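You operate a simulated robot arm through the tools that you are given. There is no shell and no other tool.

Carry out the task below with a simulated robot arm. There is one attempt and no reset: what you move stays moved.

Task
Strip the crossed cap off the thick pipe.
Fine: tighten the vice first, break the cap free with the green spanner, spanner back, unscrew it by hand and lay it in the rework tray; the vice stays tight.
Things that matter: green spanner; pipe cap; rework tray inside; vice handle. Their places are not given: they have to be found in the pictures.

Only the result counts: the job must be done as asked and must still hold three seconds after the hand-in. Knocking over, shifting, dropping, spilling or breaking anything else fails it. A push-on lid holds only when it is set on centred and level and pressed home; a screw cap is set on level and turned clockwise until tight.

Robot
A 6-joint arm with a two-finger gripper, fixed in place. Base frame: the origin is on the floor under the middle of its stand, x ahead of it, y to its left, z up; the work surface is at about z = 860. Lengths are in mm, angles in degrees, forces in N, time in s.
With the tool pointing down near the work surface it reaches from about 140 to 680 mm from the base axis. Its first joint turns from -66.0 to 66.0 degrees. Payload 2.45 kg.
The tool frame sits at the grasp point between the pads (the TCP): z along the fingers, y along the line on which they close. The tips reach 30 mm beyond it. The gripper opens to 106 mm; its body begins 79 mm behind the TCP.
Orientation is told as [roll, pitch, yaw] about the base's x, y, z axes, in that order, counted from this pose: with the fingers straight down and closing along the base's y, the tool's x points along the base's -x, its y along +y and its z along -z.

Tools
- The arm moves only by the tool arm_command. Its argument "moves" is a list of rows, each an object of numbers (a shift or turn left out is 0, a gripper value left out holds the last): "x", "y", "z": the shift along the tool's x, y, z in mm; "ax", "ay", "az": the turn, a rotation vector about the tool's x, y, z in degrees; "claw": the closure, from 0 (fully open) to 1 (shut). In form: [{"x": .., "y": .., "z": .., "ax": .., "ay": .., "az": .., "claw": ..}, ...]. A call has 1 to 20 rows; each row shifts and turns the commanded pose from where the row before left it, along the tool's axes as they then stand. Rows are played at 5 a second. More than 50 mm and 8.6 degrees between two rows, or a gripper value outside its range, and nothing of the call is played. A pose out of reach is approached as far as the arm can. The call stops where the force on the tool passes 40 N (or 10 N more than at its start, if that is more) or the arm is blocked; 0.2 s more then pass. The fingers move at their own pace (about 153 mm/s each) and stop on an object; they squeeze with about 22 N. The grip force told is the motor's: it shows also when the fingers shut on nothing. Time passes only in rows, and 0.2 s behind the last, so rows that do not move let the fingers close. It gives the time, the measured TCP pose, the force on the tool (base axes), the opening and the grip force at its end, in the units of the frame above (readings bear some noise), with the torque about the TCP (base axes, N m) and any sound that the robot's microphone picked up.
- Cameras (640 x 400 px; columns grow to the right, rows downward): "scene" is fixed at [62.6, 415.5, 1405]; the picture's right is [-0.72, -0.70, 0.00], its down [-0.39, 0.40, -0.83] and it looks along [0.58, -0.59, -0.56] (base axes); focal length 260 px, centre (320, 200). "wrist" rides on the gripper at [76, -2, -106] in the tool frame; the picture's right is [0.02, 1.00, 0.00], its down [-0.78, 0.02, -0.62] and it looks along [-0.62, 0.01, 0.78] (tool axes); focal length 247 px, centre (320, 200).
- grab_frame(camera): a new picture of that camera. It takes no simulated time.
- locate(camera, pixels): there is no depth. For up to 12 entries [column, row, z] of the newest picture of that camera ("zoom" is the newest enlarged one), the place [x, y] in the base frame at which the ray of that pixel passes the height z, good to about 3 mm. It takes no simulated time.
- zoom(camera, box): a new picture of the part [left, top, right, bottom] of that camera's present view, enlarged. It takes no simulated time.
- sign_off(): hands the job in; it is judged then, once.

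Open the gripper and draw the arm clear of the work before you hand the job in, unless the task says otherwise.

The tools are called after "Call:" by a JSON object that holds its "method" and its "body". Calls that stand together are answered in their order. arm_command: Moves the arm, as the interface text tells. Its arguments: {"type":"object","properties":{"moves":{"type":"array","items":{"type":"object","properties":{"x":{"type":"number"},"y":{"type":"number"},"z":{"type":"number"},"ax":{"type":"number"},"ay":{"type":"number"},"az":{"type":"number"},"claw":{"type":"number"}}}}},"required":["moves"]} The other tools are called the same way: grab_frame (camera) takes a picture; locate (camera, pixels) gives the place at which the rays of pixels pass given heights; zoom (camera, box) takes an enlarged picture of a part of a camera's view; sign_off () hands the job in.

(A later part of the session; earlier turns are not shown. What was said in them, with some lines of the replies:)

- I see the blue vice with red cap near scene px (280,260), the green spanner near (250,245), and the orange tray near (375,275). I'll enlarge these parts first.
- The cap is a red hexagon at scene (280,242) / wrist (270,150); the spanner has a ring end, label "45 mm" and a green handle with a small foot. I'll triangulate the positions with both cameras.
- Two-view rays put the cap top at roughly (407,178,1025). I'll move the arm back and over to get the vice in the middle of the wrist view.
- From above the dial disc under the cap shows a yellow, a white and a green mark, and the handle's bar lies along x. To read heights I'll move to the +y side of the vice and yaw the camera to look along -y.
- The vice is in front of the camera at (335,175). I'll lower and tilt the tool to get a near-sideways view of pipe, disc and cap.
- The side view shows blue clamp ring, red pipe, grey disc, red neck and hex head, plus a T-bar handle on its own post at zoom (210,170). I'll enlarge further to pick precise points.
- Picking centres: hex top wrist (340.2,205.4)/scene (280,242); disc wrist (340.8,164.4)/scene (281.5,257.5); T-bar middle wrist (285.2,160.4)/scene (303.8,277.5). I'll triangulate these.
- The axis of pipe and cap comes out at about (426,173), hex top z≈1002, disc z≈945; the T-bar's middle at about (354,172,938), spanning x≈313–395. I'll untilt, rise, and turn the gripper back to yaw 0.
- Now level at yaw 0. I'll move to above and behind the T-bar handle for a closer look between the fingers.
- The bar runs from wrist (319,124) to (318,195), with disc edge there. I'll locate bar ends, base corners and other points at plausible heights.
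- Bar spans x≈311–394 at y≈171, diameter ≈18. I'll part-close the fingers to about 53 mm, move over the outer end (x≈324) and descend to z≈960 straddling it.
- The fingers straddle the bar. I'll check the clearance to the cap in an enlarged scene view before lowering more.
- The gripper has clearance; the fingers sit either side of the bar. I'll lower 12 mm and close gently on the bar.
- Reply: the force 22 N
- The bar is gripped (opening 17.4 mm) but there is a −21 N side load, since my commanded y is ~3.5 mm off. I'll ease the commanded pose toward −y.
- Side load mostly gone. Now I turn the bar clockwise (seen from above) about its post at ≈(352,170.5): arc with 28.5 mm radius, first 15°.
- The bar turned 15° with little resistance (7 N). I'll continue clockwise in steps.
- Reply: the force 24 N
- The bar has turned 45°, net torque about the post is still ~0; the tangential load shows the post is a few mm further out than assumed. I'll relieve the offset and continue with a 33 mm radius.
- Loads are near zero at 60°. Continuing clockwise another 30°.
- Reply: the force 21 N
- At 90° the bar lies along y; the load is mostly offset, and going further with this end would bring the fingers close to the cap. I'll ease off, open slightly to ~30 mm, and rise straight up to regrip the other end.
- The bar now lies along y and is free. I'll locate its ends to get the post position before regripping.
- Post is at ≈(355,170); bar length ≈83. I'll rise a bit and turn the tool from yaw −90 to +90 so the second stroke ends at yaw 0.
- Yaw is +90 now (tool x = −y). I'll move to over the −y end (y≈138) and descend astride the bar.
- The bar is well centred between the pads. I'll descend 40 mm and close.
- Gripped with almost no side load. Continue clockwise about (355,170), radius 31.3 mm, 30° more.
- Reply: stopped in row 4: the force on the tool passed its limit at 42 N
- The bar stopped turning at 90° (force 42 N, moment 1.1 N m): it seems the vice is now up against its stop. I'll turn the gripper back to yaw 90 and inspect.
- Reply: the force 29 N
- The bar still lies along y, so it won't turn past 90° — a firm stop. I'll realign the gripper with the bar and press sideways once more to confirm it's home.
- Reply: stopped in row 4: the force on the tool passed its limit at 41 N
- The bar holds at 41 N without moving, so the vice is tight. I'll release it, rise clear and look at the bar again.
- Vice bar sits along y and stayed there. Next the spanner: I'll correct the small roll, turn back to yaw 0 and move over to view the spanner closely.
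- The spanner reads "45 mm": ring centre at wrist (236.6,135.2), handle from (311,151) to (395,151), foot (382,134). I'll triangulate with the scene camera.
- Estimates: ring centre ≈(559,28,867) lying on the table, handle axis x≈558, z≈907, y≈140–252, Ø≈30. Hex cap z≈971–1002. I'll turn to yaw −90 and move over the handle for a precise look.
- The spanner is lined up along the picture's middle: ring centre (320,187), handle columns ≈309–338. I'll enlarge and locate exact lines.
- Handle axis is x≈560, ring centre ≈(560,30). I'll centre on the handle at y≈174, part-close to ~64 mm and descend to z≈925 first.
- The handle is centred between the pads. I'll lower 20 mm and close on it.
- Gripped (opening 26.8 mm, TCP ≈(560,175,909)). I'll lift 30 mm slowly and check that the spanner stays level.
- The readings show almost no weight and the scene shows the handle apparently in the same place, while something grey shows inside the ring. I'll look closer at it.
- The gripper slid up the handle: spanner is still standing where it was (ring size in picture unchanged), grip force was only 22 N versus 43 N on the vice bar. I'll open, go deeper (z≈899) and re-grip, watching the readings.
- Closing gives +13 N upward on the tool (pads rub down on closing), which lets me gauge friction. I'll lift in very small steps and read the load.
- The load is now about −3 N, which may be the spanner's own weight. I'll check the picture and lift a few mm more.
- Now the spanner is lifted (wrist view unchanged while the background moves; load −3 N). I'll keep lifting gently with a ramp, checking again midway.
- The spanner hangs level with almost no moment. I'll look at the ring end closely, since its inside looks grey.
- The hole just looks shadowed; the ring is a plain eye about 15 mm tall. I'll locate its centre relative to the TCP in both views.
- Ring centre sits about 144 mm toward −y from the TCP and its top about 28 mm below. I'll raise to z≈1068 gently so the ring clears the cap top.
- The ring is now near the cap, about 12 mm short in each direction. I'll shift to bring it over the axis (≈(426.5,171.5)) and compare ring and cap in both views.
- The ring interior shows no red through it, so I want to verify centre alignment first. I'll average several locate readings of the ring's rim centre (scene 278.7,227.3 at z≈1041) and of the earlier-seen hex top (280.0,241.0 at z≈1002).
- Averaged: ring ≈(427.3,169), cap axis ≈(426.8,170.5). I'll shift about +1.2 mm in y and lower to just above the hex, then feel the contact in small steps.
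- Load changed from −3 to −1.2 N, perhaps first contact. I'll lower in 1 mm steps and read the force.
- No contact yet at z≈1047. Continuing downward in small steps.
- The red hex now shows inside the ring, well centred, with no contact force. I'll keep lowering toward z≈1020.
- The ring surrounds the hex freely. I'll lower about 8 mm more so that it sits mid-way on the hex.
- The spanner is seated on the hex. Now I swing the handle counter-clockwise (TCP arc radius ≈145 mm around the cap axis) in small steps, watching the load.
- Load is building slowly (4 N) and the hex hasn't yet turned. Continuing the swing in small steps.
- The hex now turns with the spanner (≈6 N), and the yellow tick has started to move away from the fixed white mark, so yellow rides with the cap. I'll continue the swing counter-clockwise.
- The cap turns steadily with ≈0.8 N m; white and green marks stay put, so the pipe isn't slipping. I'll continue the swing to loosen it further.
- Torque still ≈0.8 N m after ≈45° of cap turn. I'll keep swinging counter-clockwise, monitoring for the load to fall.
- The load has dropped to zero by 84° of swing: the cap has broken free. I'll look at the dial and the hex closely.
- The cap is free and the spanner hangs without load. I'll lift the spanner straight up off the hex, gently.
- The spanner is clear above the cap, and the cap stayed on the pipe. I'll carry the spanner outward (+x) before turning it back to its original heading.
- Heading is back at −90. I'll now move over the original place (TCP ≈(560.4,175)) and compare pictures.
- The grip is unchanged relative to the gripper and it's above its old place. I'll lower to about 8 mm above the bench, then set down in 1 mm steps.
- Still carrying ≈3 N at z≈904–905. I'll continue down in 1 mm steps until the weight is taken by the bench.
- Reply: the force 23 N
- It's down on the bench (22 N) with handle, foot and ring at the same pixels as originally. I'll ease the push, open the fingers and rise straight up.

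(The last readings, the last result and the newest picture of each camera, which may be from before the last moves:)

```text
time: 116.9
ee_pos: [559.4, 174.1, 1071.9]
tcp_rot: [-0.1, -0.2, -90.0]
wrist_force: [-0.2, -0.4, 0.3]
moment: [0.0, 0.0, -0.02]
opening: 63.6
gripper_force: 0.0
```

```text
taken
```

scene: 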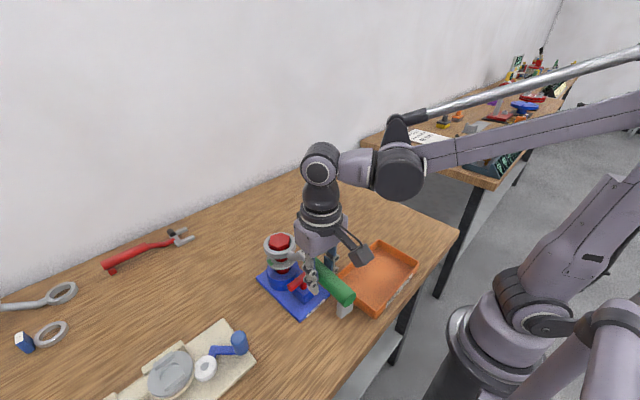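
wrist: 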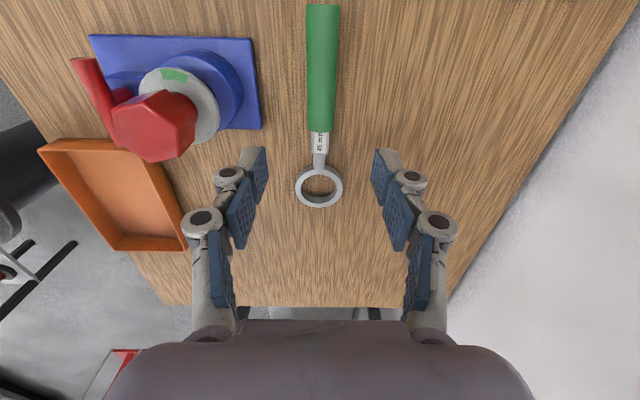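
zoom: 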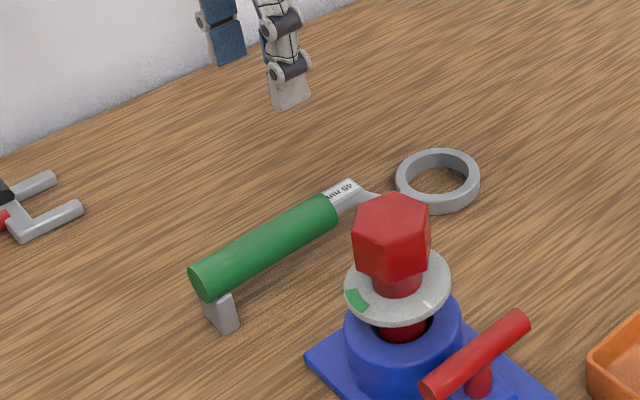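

The spanner stands back in its place. Now for the cap: I'll turn to yaw 0 and move so the wrist camera looks almost straight down on the hex to read its orientation.

Call:
{"method": "arm_command", "body": {"moves": [{"z": -30}, {"az": -8.2}, {"az": -8.2}, {"az": -8.2}, {"az": -8.2}, {"az": -8.2}, {"az": -8.2}, {"az": -8.2}, {"az": -8.2}, {"az": -8.2}, {"az": -8.2}, {"az": -8}, {"x": 35, "y": -2}, {"x": 34, "y": -2}, {"x": 0, "claw": 0.3}]}}

Call:
{"method": "grab_frame", "body": {"camera": "wrist"}}

Call:
{"method": "zoom", "body": {"camera": "wrist", "box": [240, 0, 400, 110]}}

```text
time: 120.1
ee_pos: [490.2, 171.3, 1100.2]
tcp_rot: [-0.2, 0.0, 0.1]
wrist_force: [-1.1, -0.4, 0.0]
moment: [-0.01, -0.02, 0.01]
opening: 74.1
gripper_force: 0.0
```

```text
taken
```

wrist: 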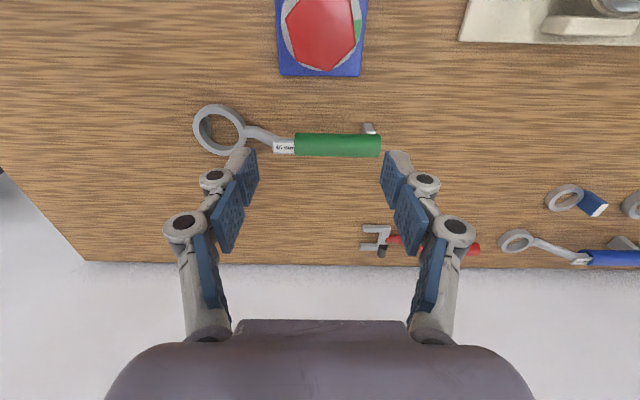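

```text
3.64 times, centred on (320, 55) of wrist
```

zoom: 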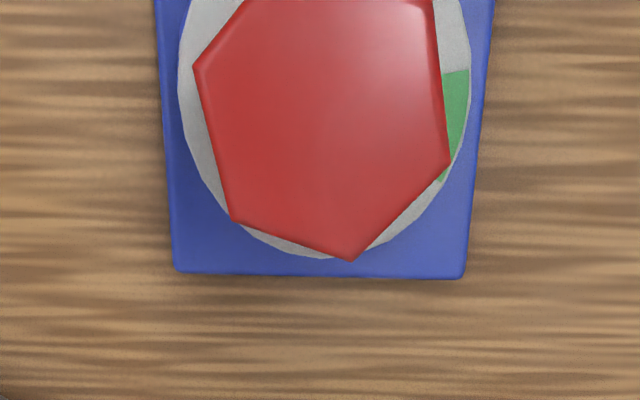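

I'll locate the visible hex corners (285.1,18.7), (295.8,60.5), (328.8,72.0), (356,44.8) at z≈1002 to get its angle.

Call:
{"method": "locate", "body": {"camera": "wrist", "pixels": [[285.1, 18.7, 1003], [285.1, 18.7, 1003], [285.1, 18.7, 1003], [295.8, 60.5, 1003], [295.8, 60.5, 1003], [295.8, 60.5, 1003], [328.8, 72, 1003], [328.8, 72, 1003], [328.8, 72, 1003], [356, 44.8, 1003], [356, 44.8, 1003], [356, 44.8, 1003]]}}

```text
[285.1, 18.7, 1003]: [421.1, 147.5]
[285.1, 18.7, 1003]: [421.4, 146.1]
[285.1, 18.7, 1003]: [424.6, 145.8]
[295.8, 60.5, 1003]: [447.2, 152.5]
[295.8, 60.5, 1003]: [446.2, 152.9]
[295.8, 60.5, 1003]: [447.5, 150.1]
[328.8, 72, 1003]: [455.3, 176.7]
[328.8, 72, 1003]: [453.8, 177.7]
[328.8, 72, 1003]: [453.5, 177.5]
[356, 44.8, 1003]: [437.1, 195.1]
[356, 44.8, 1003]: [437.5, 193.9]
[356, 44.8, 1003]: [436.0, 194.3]
```

Hex centre ≈(429,170.5), corners at ≈13.7°+60k, so flats face 43.7°, 103.7°, −16.3°. I'll go above the axis and turn to yaw −46.3 so that the pads meet flats and I can turn 120° counter-clockwise.

Call:
{"method": "arm_command", "body": {"moves": [{"x": 31, "y": -0.4}, {"x": 31, "y": -0.4}, {"az": 7.7}, {"az": 7.7}, {"az": 7.7}, {"az": 7.7}, {"az": 7.8}, {"az": 7.8}, {"z": 30}, {"z": 0}]}}

Call:
{"method": "grab_frame", "body": {"camera": "wrist"}}

Call:
{"method": "zoom", "body": {"camera": "wrist", "box": [240, 110, 400, 270]}}

```text
time: 122.3
ee_pos: [429.0, 170.8, 1070.8]
tcp_rot: [0.1, -0.1, -46.4]
wrist_force: [-0.2, -0.5, -0.6]
moment: [-0.01, 0.01, -0.02]
opening: 74.4
gripper_force: 0.0
```

```text
taken
```

wrist: 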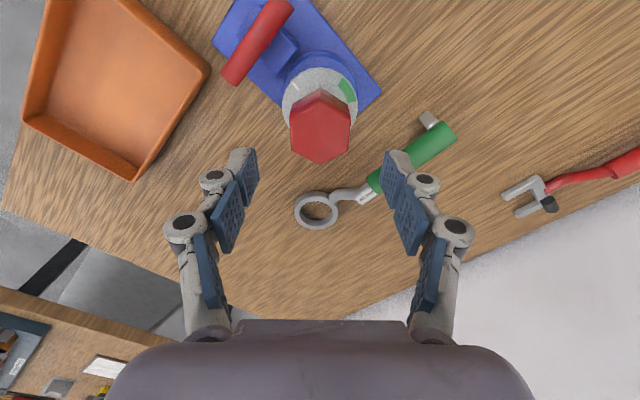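

```text
2.50 times, centred on (320, 190) of wrist
```

zoom: 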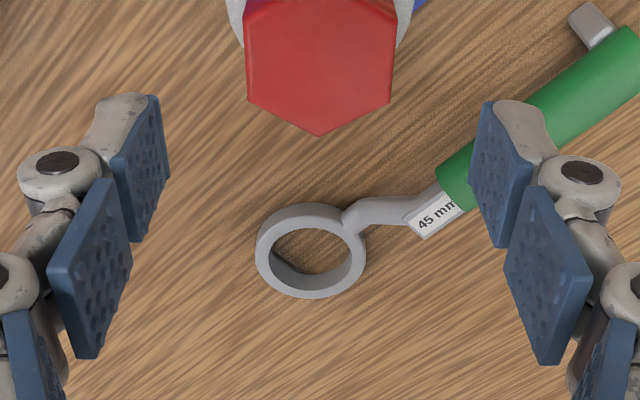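

The hex flats stand vertical in the picture and centred (column ≈320) between the pads. I'll descend to z≈992 and check the force.

Call:
{"method": "arm_command", "body": {"moves": [{"z": 30}, {"z": 30}, {"z": 18}, {"z": 0}]}}

Call:
{"method": "zoom", "body": {"camera": "wrist", "box": [220, 90, 420, 300]}}

Call:
{"method": "zoom", "body": {"camera": "scene", "box": [240, 190, 340, 310]}}

```text
time: 123.3
ee_pos: [429.7, 169.9, 992.4]
tcp_rot: [-0.1, 0.0, -46.4]
wrist_force: [-0.4, 0.7, -0.1]
moment: [-0.04, 0.0, 0.0]
opening: 74.2
gripper_force: 0.1
```

```text
1.90 times, centred on (320, 195) of wrist
```

zoom: 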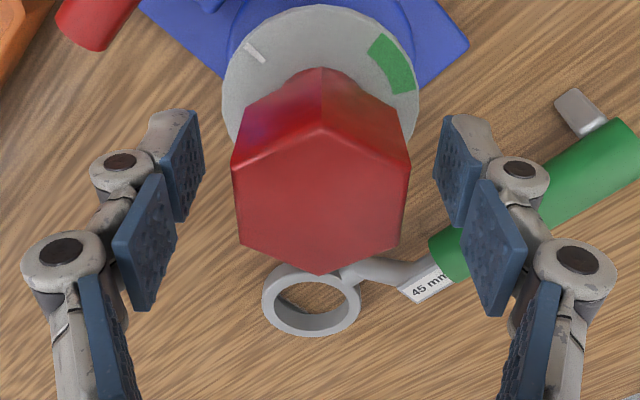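

```text
3.33 times, centred on (290, 250) of scene
```

zoom: 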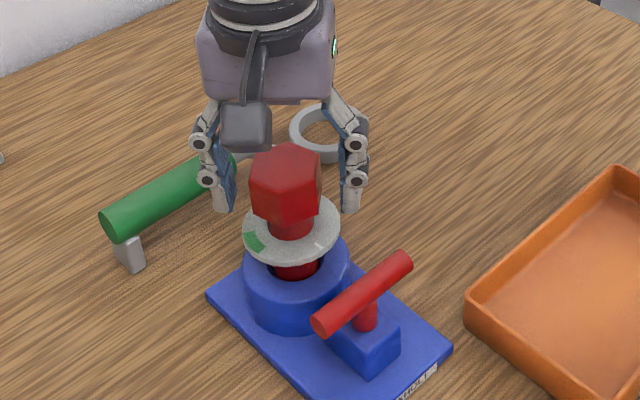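

The hex is centred between the pads. I'll close on the flats and read the side load.

Call:
{"method": "arm_command", "body": {"moves": [{"x": 0.6}, {"claw": 1}, {"claw": 1}, {"claw": 1}, {"claw": 1}]}}

```text
time: 124.5
ee_pos: [429.1, 170.2, 992.6]
tcp_rot: [-0.1, -0.1, -46.4]
wrist_force: [1.3, 0.5, 7.3]
moment: [0.03, -0.08, 0.0]
opening: 43.9
gripper_force: 22.4
```

Gripped at 43.9 mm with almost no side load. Now turning counter-clockwise 20° to feel the torque.

Call:
{"method": "arm_command", "body": {"moves": [{"az": -4}, {"az": -4}, {"az": -4}, {"az": -4}, {"az": -4}, {"az": 0}]}}

Call:
{"method": "zoom", "body": {"camera": "wrist", "box": [220, 90, 420, 300]}}

```text
time: 125.9
ee_pos: [428.6, 171.1, 993.7]
tcp_rot: [-0.1, -0.2, -26.3]
wrist_force: [5.6, 2.8, 14.6]
moment: [0.03, -0.25, 0.07]
opening: 44.2
gripper_force: 22.2
```

```text
1.90 times, centred on (320, 195) of wrist
```

zoom: 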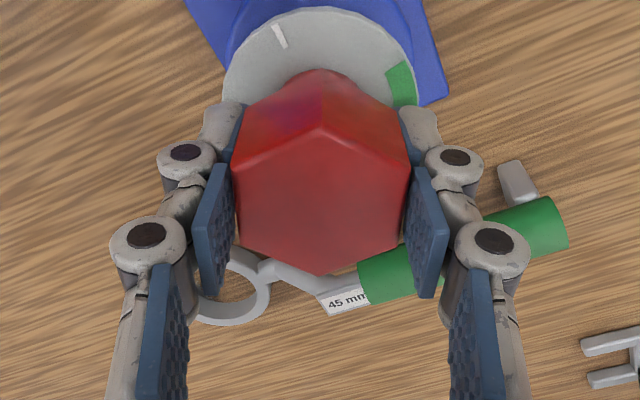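

The cap turns with the gripper at negligible torque and pushes up (z load +14.6 N) as it unscrews. I'll follow upward slightly while turning on.

Call:
{"method": "arm_command", "body": {"moves": [{"z": -1}, {"az": -4}, {"az": -4}, {"az": -4}, {"az": -4}, {"az": -4}, {"az": 0}]}}

Call:
{"method": "arm_command", "body": {"moves": [{"az": -4}, {"az": -4}, {"az": -4}, {"az": -4}, {"az": -4}, {"az": 0}]}}

```text
time: 127.5
ee_pos: [428.4, 170.3, 993.8]
tcp_rot: [-0.2, 0.1, -6.3]
wrist_force: [4.8, 2.0, -3.0]
moment: [0.03, -0.32, 0.02]
opening: 43.9
gripper_force: 22.0
```

```text
time: 128.9
ee_pos: [428.9, 170.8, 995.0]
tcp_rot: [-0.2, 0.0, 13.7]
wrist_force: [0.1, -0.4, 0.3]
moment: [-0.03, 0.0, -0.02]
opening: 44.0
gripper_force: 21.9
```

The load settles near zero; rise is about 0.2 mm per 20°. I'll continue 60° with a matching small upward feed.

Call:
{"method": "arm_command", "body": {"moves": [{"az": -5, "z": -0.05}, {"az": -5, "z": -0.05}, {"az": -5, "z": -0.05}, {"az": -5, "z": -0.05}, {"az": -5, "z": -0.05}, {"az": -5, "z": -0.05}, {"az": -5, "z": -0.05}, {"az": -5, "z": -0.05}, {"az": -5, "z": -0.05}, {"az": -5, "z": -0.05}, {"az": -5, "z": -0.05}, {"az": -5, "z": -0.05}, {"az": 0}]}}

Call:
{"method": "grab_frame", "body": {"camera": "scene"}}

Call:
{"method": "zoom", "body": {"camera": "wrist", "box": [220, 90, 420, 300]}}

```text
time: 131.7
ee_pos: [429.3, 170.5, 995.6]
tcp_rot: [0.0, 0.2, 73.7]
wrist_force: [0.4, -0.4, -1.4]
moment: [0.03, 0.01, 0.0]
opening: 44.0
gripper_force: 21.9
```

```text
taken
```

scene: 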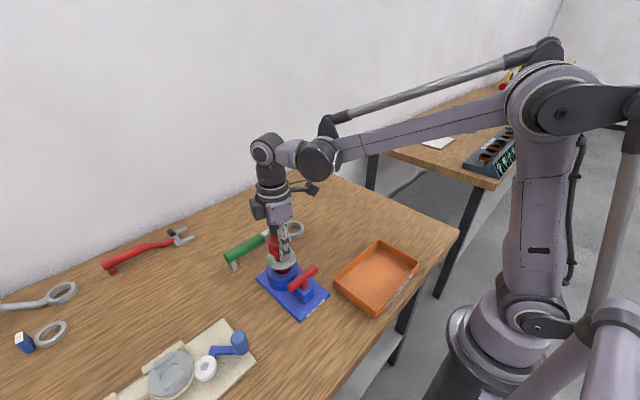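

```text
1.90 times, centred on (320, 195) of wrist
```

zoom: 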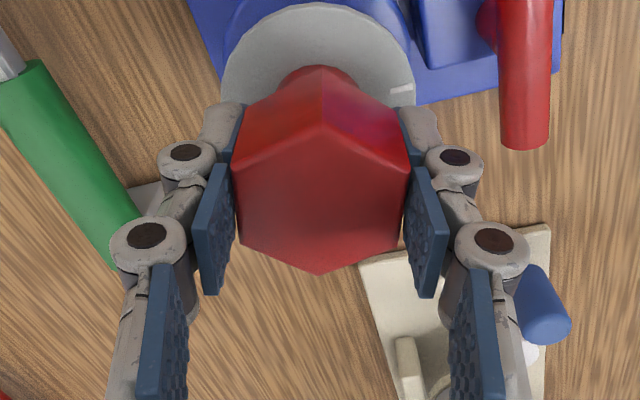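

The cap followed through 120°; all loads are now near zero. I'll test gently whether it is already free by raising 1 mm at a time.

Call:
{"method": "arm_command", "body": {"moves": [{"z": -0.5}, {"z": 0}]}}

Call:
{"method": "arm_command", "body": {"moves": [{"z": -0.5}, {"z": 0}]}}

```text
time: 132.3
ee_pos: [429.4, 171.0, 994.4]
tcp_rot: [0.0, 0.3, 73.6]
wrist_force: [-0.4, 0.7, -2.0]
moment: [0.0, 0.01, 0.01]
opening: 44.0
gripper_force: 22.2
```

```text
time: 132.9
ee_pos: [428.6, 170.7, 996.5]
tcp_rot: [-0.1, 0.2, 73.6]
wrist_force: [0.7, -0.4, -1.9]
moment: [-0.03, -0.02, 0.0]
opening: 43.8
gripper_force: 21.7
```

No resistance (−2 N, likely just the cap's weight). I'll raise a few mm more and check visually.

Call:
{"method": "arm_command", "body": {"moves": [{"z": -1}, {"z": -1}, {"z": -1}, {"z": -1}, {"z": 0}]}}

Call:
{"method": "zoom", "body": {"camera": "wrist", "box": [220, 90, 420, 300]}}

Call:
{"method": "zoom", "body": {"camera": "scene", "box": [240, 190, 340, 310]}}

```text
time: 134.1
ee_pos: [429.1, 170.7, 999.7]
tcp_rot: [0.0, 0.1, 73.7]
wrist_force: [-0.8, 0.3, -2.0]
moment: [0.02, 0.01, 0.0]
opening: 43.9
gripper_force: 22.1
```

```text
1.90 times, centred on (320, 195) of wrist
```

zoom: 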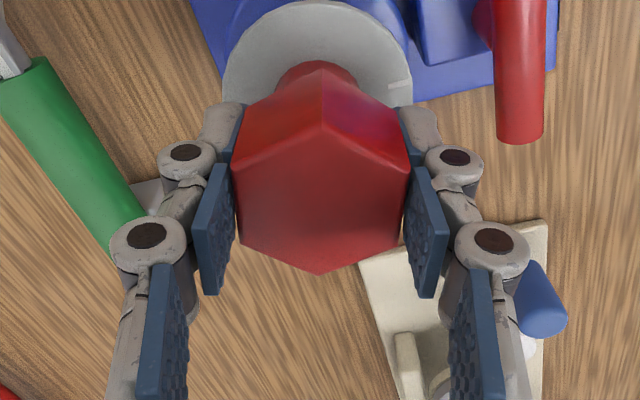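

```text
3.33 times, centred on (290, 250) of scene
```

zoom: 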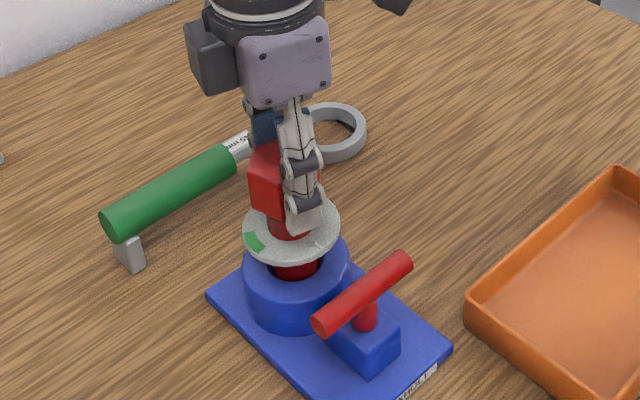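

The cap rises with the gripper off the thread. I'll lift it straight up gently to clear the pipe end.

Call:
{"method": "arm_command", "body": {"moves": [{"z": -1}, {"z": -2}, {"z": -3}, {"z": -4}, {"z": -5}, {"z": -5}, {"z": -6}, {"z": -6}, {"z": -6}, {"z": -7}, {"z": -7}, {"z": -7}, {"z": -6}, {"z": -5}, {"z": -3}, {"z": -2}, {"z": -1}, {"z": 0}]}}

Call:
{"method": "grab_frame", "body": {"camera": "wrist"}}

Call:
{"method": "zoom", "body": {"camera": "scene", "box": [230, 170, 350, 320]}}

```text
time: 137.9
ee_pos: [428.7, 171.2, 1076.5]
tcp_rot: [0.1, 0.2, 73.7]
wrist_force: [-0.5, 0.0, -0.9]
moment: [0.01, 0.0, 0.02]
opening: 44.0
gripper_force: 22.4
```

```text
taken
```

wrist: 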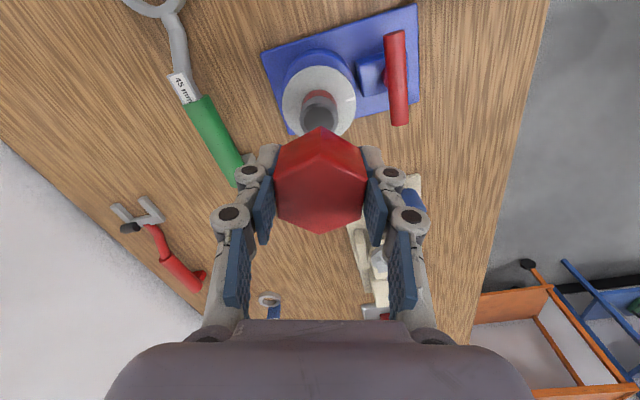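

```text
2.67 times, centred on (290, 245) of scene
```

zoom: 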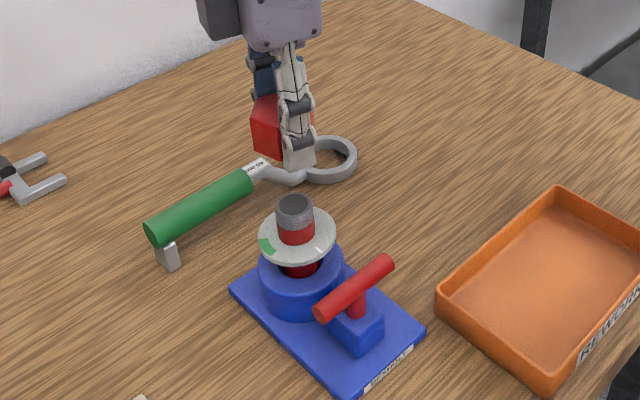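

The cap is off and the threaded pipe end is bare. Next I locate the rework tray: scene rim corners ≈(334,280), (380,240.5), (418,264), (374,313).

Call:
{"method": "grab_frame", "body": {"camera": "scene"}}

Call:
{"method": "zoom", "body": {"camera": "scene", "box": [315, 225, 435, 325]}}

Call:
{"method": "locate", "body": {"camera": "scene", "pixels": [[334.2, 279.8, 890], [379.9, 240.5, 890], [418, 264, 890], [374.3, 313.2, 890], [375, 280, 865], [375, 280, 865]]}}

```text
taken
```

scene: 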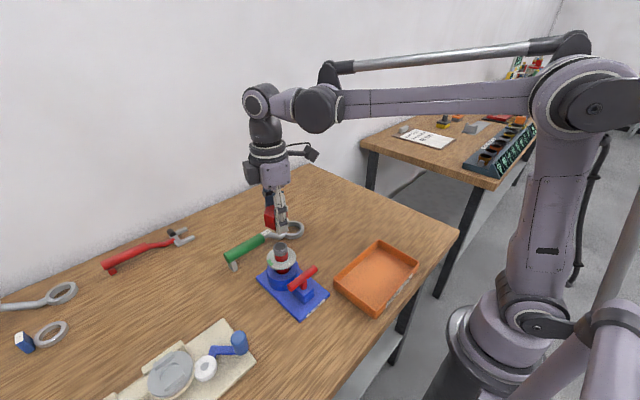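

```text
4.00 times, centred on (375, 275) of scene
```

zoom: 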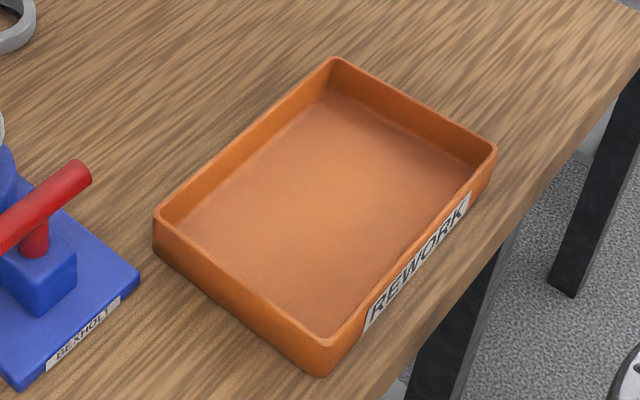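

```text
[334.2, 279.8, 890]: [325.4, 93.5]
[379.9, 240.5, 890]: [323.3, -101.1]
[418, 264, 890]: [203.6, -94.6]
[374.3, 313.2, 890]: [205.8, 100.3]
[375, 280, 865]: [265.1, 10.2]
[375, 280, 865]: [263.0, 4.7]
```

The tray spans x≈204–325, y≈−101–97 with rim ≈890. I'll carry the cap at z≈1076 to above (275,0) in a smooth move.

Call:
{"method": "arm_command", "body": {"moves": [{"x": 3.1, "y": 1.5}, {"x": 6.2, "y": 3}, {"x": 9.3, "y": 4.5}, {"x": 14.2, "y": 6.8}, {"x": 14.2, "y": 6.8}, {"x": 14.2, "y": 6.8}, {"x": 14.2, "y": 6.8}, {"x": 14.2, "y": 6.8}, {"x": 14.2, "y": 6.8}, {"x": 14.2, "y": 6.8}, {"x": 14.2, "y": 6.8}, {"x": 14.2, "y": 6.8}, {"x": 14.2, "y": 6.8}, {"x": 14.2, "y": 6.8}, {"x": 14.2, "y": 6.8}, {"x": 9.3, "y": 4.5}, {"x": 6.2, "y": 3}, {"x": 3.1, "y": 1.5}, {"x": 0}]}}

Call:
{"method": "arm_command", "body": {"moves": [{"az": 3}, {"az": 5}, {"az": 6.5}, {"az": 6.5}, {"az": 6.5}, {"az": 6.5}, {"az": 6.5}, {"az": 6.5}, {"az": 6.5}, {"az": 6.5}, {"az": 6.5}, {"az": 5}, {"az": 2.2}, {"az": 0}]}}

Call:
{"method": "grab_frame", "body": {"camera": "wrist"}}

Call:
{"method": "zoom", "body": {"camera": "scene", "box": [260, 160, 440, 330]}}

```text
time: 141.9
ee_pos: [275.0, 0.1, 1076.2]
tcp_rot: [0.0, 0.3, 73.5]
wrist_force: [-0.5, 0.0, -1.8]
moment: [0.0, 0.05, 0.01]
opening: 44.0
gripper_force: 22.1
```

```text
time: 144.9
ee_pos: [273.9, -1.0, 1075.7]
tcp_rot: [-0.2, 0.0, -0.2]
wrist_force: [-0.3, -0.1, -2.2]
moment: [-0.04, -0.01, -0.01]
opening: 43.8
gripper_force: 22.1
```

```text
taken
```

wrist: 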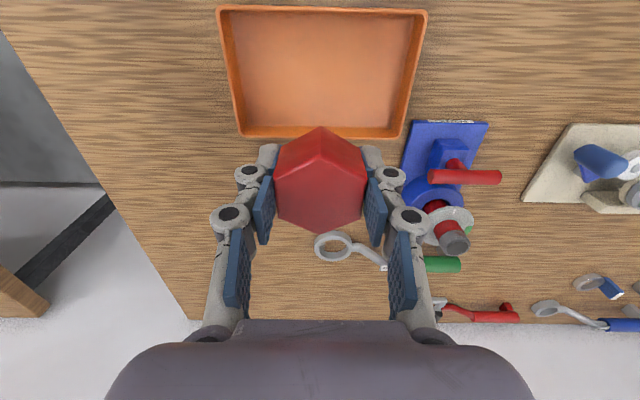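

```text
2.35 times, centred on (350, 245) of scene
```

zoom: 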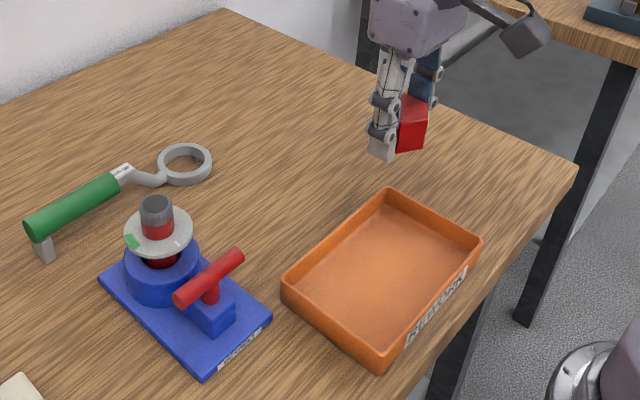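

The cap is held above the tray region. I'll confirm the tray's rim and floor positions from the wrist picture: corners (218,8), (427,12), (241,136), (403,138).

Call:
{"method": "locate", "body": {"camera": "wrist", "pixels": [[218, 8, 890], [427, 12, 890], [241, 136, 890], [403, 138, 890], [248, 127, 865], [395, 127, 865], [236, 17, 865], [412, 18, 865]]}}

```text
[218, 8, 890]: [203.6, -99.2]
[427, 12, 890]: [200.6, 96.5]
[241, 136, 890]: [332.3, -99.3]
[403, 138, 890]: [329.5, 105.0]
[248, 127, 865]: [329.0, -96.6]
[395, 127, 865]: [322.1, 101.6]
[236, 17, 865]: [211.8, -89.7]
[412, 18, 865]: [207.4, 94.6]
```

The tray interior is x≈210–322, y≈−92–95, so I'm well inside. I'll centre a bit (−6 mm in x) and descend smoothly to z≈915.

Call:
{"method": "arm_command", "body": {"moves": [{"x": 3, "z": 3}, {"x": 3, "z": 6}, {"z": 10}, {"z": 12}, {"z": 14}, {"z": 14}, {"z": 14}, {"z": 14}, {"z": 14}, {"z": 14}, {"z": 14}, {"z": 12}, {"z": 9}, {"z": 6}, {"z": 3}, {"z": 2}, {"z": 0}]}}

Call:
{"method": "zoom", "body": {"camera": "scene", "box": [315, 205, 435, 325]}}

Call:
{"method": "grab_frame", "body": {"camera": "wrist"}}

```text
time: 148.5
ee_pos: [268.9, 0.7, 915.1]
tcp_rot: [-0.3, -0.1, -0.2]
wrist_force: [-0.4, 0.0, -1.4]
moment: [-0.04, 0.0, 0.0]
opening: 43.8
gripper_force: 22.1
```

```text
3.33 times, centred on (375, 265) of scene
```

zoom: 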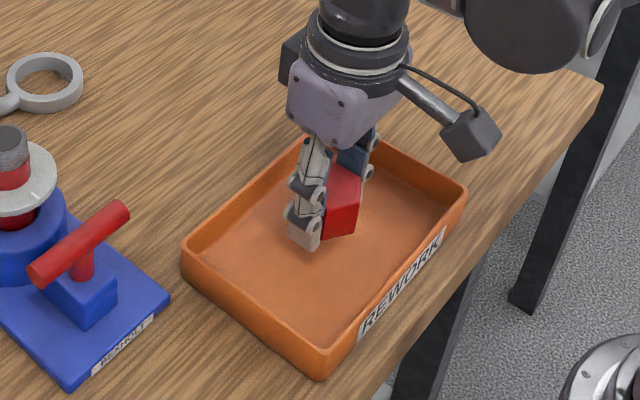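

```text
taken
```

wrist: 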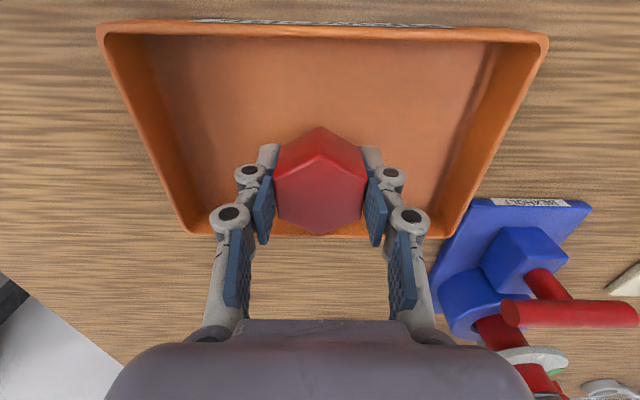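

Inside the tray area with clearance all round. I'll lower in small steps until the tips just meet the tray floor.

Call:
{"method": "arm_command", "body": {"moves": [{"z": 3}, {"z": 3}, {"z": 3}, {"z": 3}, {"z": 2}, {"z": 0}]}}

Call:
{"method": "arm_command", "body": {"moves": [{"z": 1}, {"z": 1}, {"z": 0}]}}

Call:
{"method": "arm_command", "body": {"moves": [{"z": 1}, {"z": 0}]}}

Call:
{"method": "arm_command", "body": {"moves": [{"z": 1}, {"z": 0}]}}

```text
time: 149.9
ee_pos: [268.9, -0.3, 902.4]
tcp_rot: [-0.2, 0.0, -0.2]
wrist_force: [-0.7, -0.2, -1.4]
moment: [0.01, 0.0, 0.03]
opening: 43.9
gripper_force: 22.0
```

```text
time: 150.7
ee_pos: [268.3, -1.0, 900.0]
tcp_rot: [-0.2, 0.0, -0.1]
wrist_force: [-0.4, 0.2, -1.6]
moment: [-0.03, -0.02, -0.01]
opening: 44.0
gripper_force: 21.7
```

```text
time: 151.3
ee_pos: [268.1, -1.1, 898.6]
tcp_rot: [-0.3, 0.0, -0.2]
wrist_force: [0.3, 1.3, -1.4]
moment: [0.01, 0.0, -0.03]
opening: 44.0
gripper_force: 21.8
```

```text
time: 151.9
ee_pos: [268.8, -0.5, 897.4]
tcp_rot: [-0.2, -0.1, -0.1]
wrist_force: [-0.3, -1.0, -2.7]
moment: [0.02, 0.01, 0.02]
opening: 44.0
gripper_force: 22.0
```

Call:
{"method": "arm_command", "body": {"moves": [{"z": 1}, {"z": 0}]}}

Call:
{"method": "arm_command", "body": {"moves": [{"z": 1}, {"z": 0}]}}

Call:
{"method": "arm_command", "body": {"moves": [{"z": 1}, {"z": 0}]}}

Call:
{"method": "zoom", "body": {"camera": "scene", "box": [345, 225, 405, 285]}}

```text
time: 152.5
ee_pos: [268.6, -1.1, 896.7]
tcp_rot: [-0.3, 0.0, 0.0]
wrist_force: [0.6, -0.4, -2.5]
moment: [-0.02, -0.04, 0.03]
opening: 43.8
gripper_force: 22.0
```

```text
time: 153.1
ee_pos: [268.8, -0.4, 895.1]
tcp_rot: [-0.1, -0.1, 0.0]
wrist_force: [-0.1, -0.2, -2.5]
moment: [-0.02, 0.01, 0.02]
opening: 43.9
gripper_force: 21.6
```

```text
time: 153.7
ee_pos: [268.7, -1.4, 895.0]
tcp_rot: [-0.2, 0.1, 0.0]
wrist_force: [-3.0, -0.4, 27.1]
moment: [0.34, 0.08, 0.02]
opening: 44.2
gripper_force: 21.6
```

```text
6.67 times, centred on (375, 255) of scene
```

zoom: 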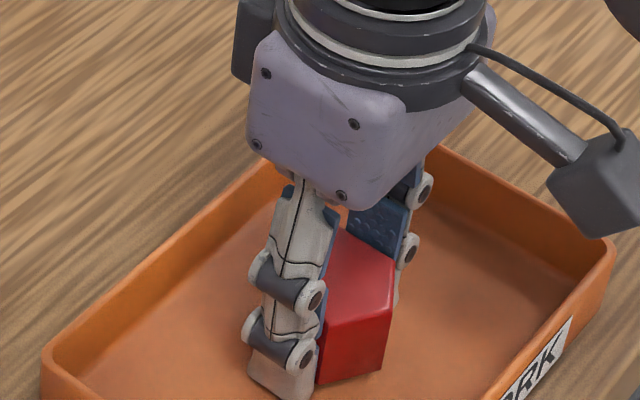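

Tips have met the tray floor (27 N). I'll back off ~1 mm and open in small increments so the cap settles between the pads.

Call:
{"method": "arm_command", "body": {"moves": [{"z": -1}, {"z": 0}, {"claw": 0.575}, {"claw": 0.565}, {"claw": 0.55}, {"claw": 0.5}, {"claw": 0.45}, {"claw": 0.4}, {"claw": 0.4}]}}

Call:
{"method": "zoom", "body": {"camera": "scene", "box": [345, 225, 405, 285]}}

Call:
{"method": "zoom", "body": {"camera": "wrist", "box": [220, 90, 420, 300]}}

```text
time: 155.7
ee_pos: [267.9, -2.4, 896.0]
tcp_rot: [-0.2, 0.0, -0.1]
wrist_force: [-0.7, 0.1, 0.3]
moment: [0.01, -0.02, 0.02]
opening: 63.5
gripper_force: 0.1
```

```text
6.67 times, centred on (375, 255) of scene
```

zoom: 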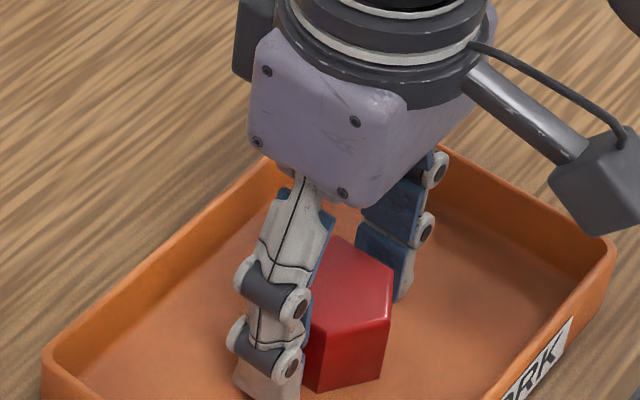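

```text
1.90 times, centred on (320, 195) of wrist
```

zoom: 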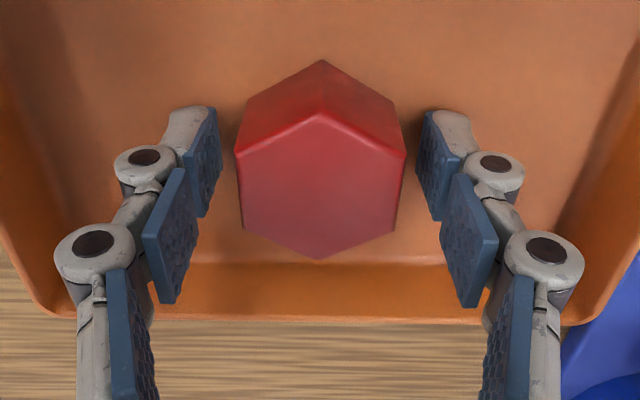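

The cap stands flat on the tray floor between the open pads. I'll rise straight up and move clear.

Call:
{"method": "arm_command", "body": {"moves": [{"z": -5}, {"z": -15}, {"z": -30}, {"z": -40}, {"z": -45}, {"z": -45}, {"z": -40}, {"z": 0}]}}

Call:
{"method": "grab_frame", "body": {"camera": "scene"}}

Call:
{"method": "grab_frame", "body": {"camera": "wrist"}}

Call:
{"method": "zoom", "body": {"camera": "scene", "box": [210, 200, 350, 330]}}

```text
time: 157.5
ee_pos: [266.6, 1.2, 1115.1]
tcp_rot: [-0.2, 0.1, -0.2]
wrist_force: [0.7, 1.1, 0.1]
moment: [0.02, 0.01, -0.03]
opening: 63.7
gripper_force: 0.2
```

```text
taken
```

scene: 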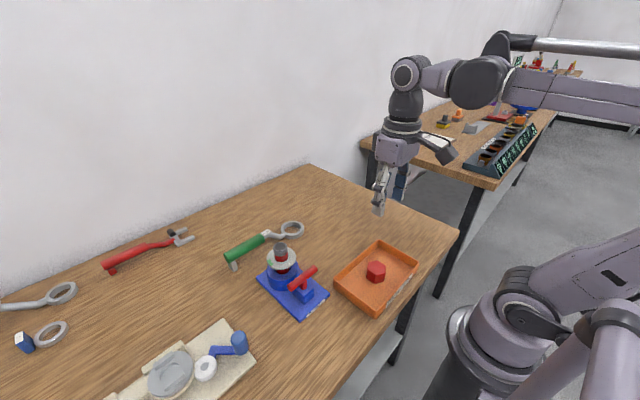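

```text
taken
```

wrist: 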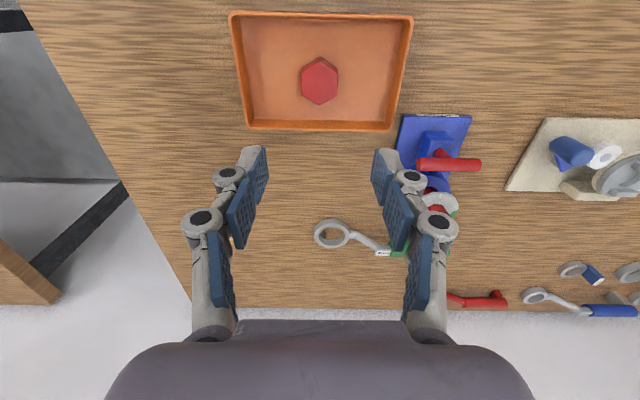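

```text
3.08 times, centred on (280, 265) of scene
```

zoom: 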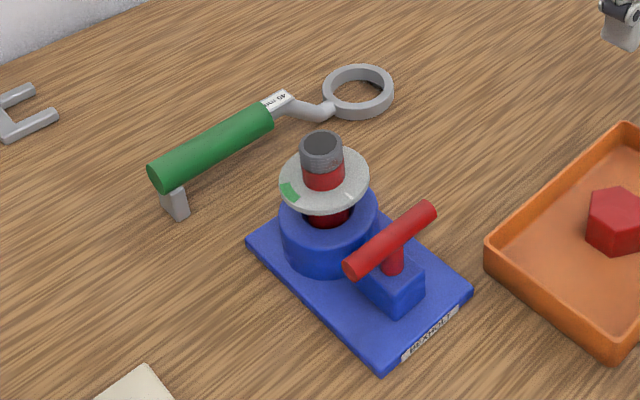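

The cap rests in the rework tray, the spanner is at its original pixels, and the vice bar is unchanged in its tight position. I'll open the gripper fully and draw the arm up and clear before handing in.

Call:
{"method": "arm_command", "body": {"moves": [{"z": -40, "claw": 0}, {"z": -40, "claw": 0}, {"z": -40, "claw": 0}, {"z": -20, "claw": 0}, {"z": 0}, {"z": 0}, {"z": 0}]}}

Call:
{"method": "grab_frame", "body": {"camera": "scene"}}

Call:
{"method": "zoom", "body": {"camera": "scene", "box": [220, 205, 430, 330]}}

```text
time: 159.1
ee_pos: [268.8, 0.2, 1255.0]
tcp_rot: [-0.2, 0.1, -0.1]
wrist_force: [-1.0, -0.8, 0.1]
moment: [0.02, 0.02, 0.0]
opening: 105.9
gripper_force: 0.0
```

```text
taken
```

scene: 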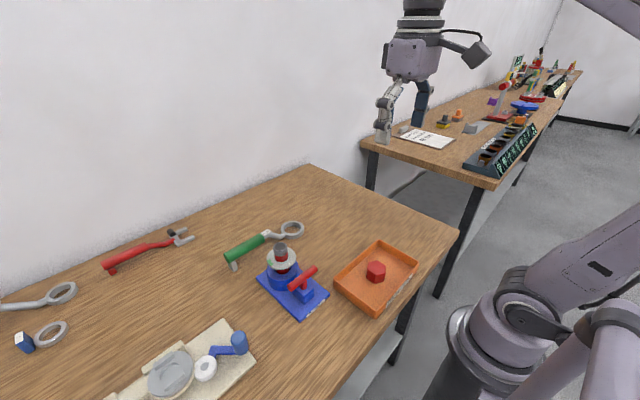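

```text
3.05 times, centred on (325, 268) of scene
```

zoom: 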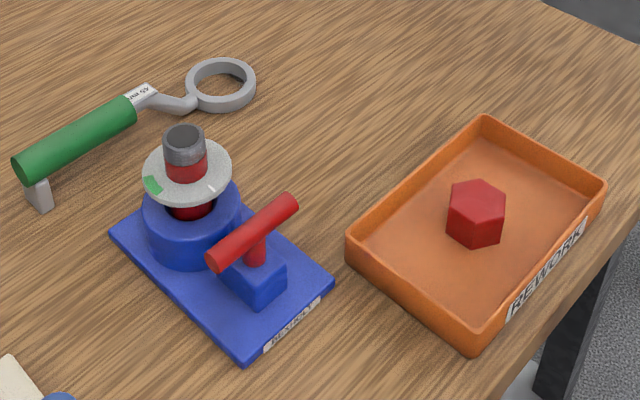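

The gripper is open and well clear. The cap sits in the tray at scene (376,271), the spanner is back, and the vice is still tight with the bare pipe held, so I'm handing in.

Call:
{"method": "sign_off", "body": {}}

```text
The job is handed in.
```

The crossed cap is off the thick pipe and standing in the rework tray, and I've handed the job in. No verdict came back with the hand-in.

- **Vice:** I turned the handle clockwise about 90° until it stopped. It then held against a 41 N push without moving, and in the last pictures it is still in that position.
- **Breaking free:** the green 45 mm spanner turned the cap with a steady torque of about 0.8 N m. The load then dropped to nothing after roughly 80° of swing. The dial marks stayed put, so the pipe did not slip in the vice.
- **Spanner:** my first lift slipped off the handle without moving the spanner, and the second grip held. It is back in its original place, at the same position in the picture as at the start.
- **Cap:** a further 120° by hand freed it. The fingertips reached the tray floor before the cap did, so it slid down the last few millimetres between the pads and landed upright.

The gripper is fully open and the arm is raised clear of the work.
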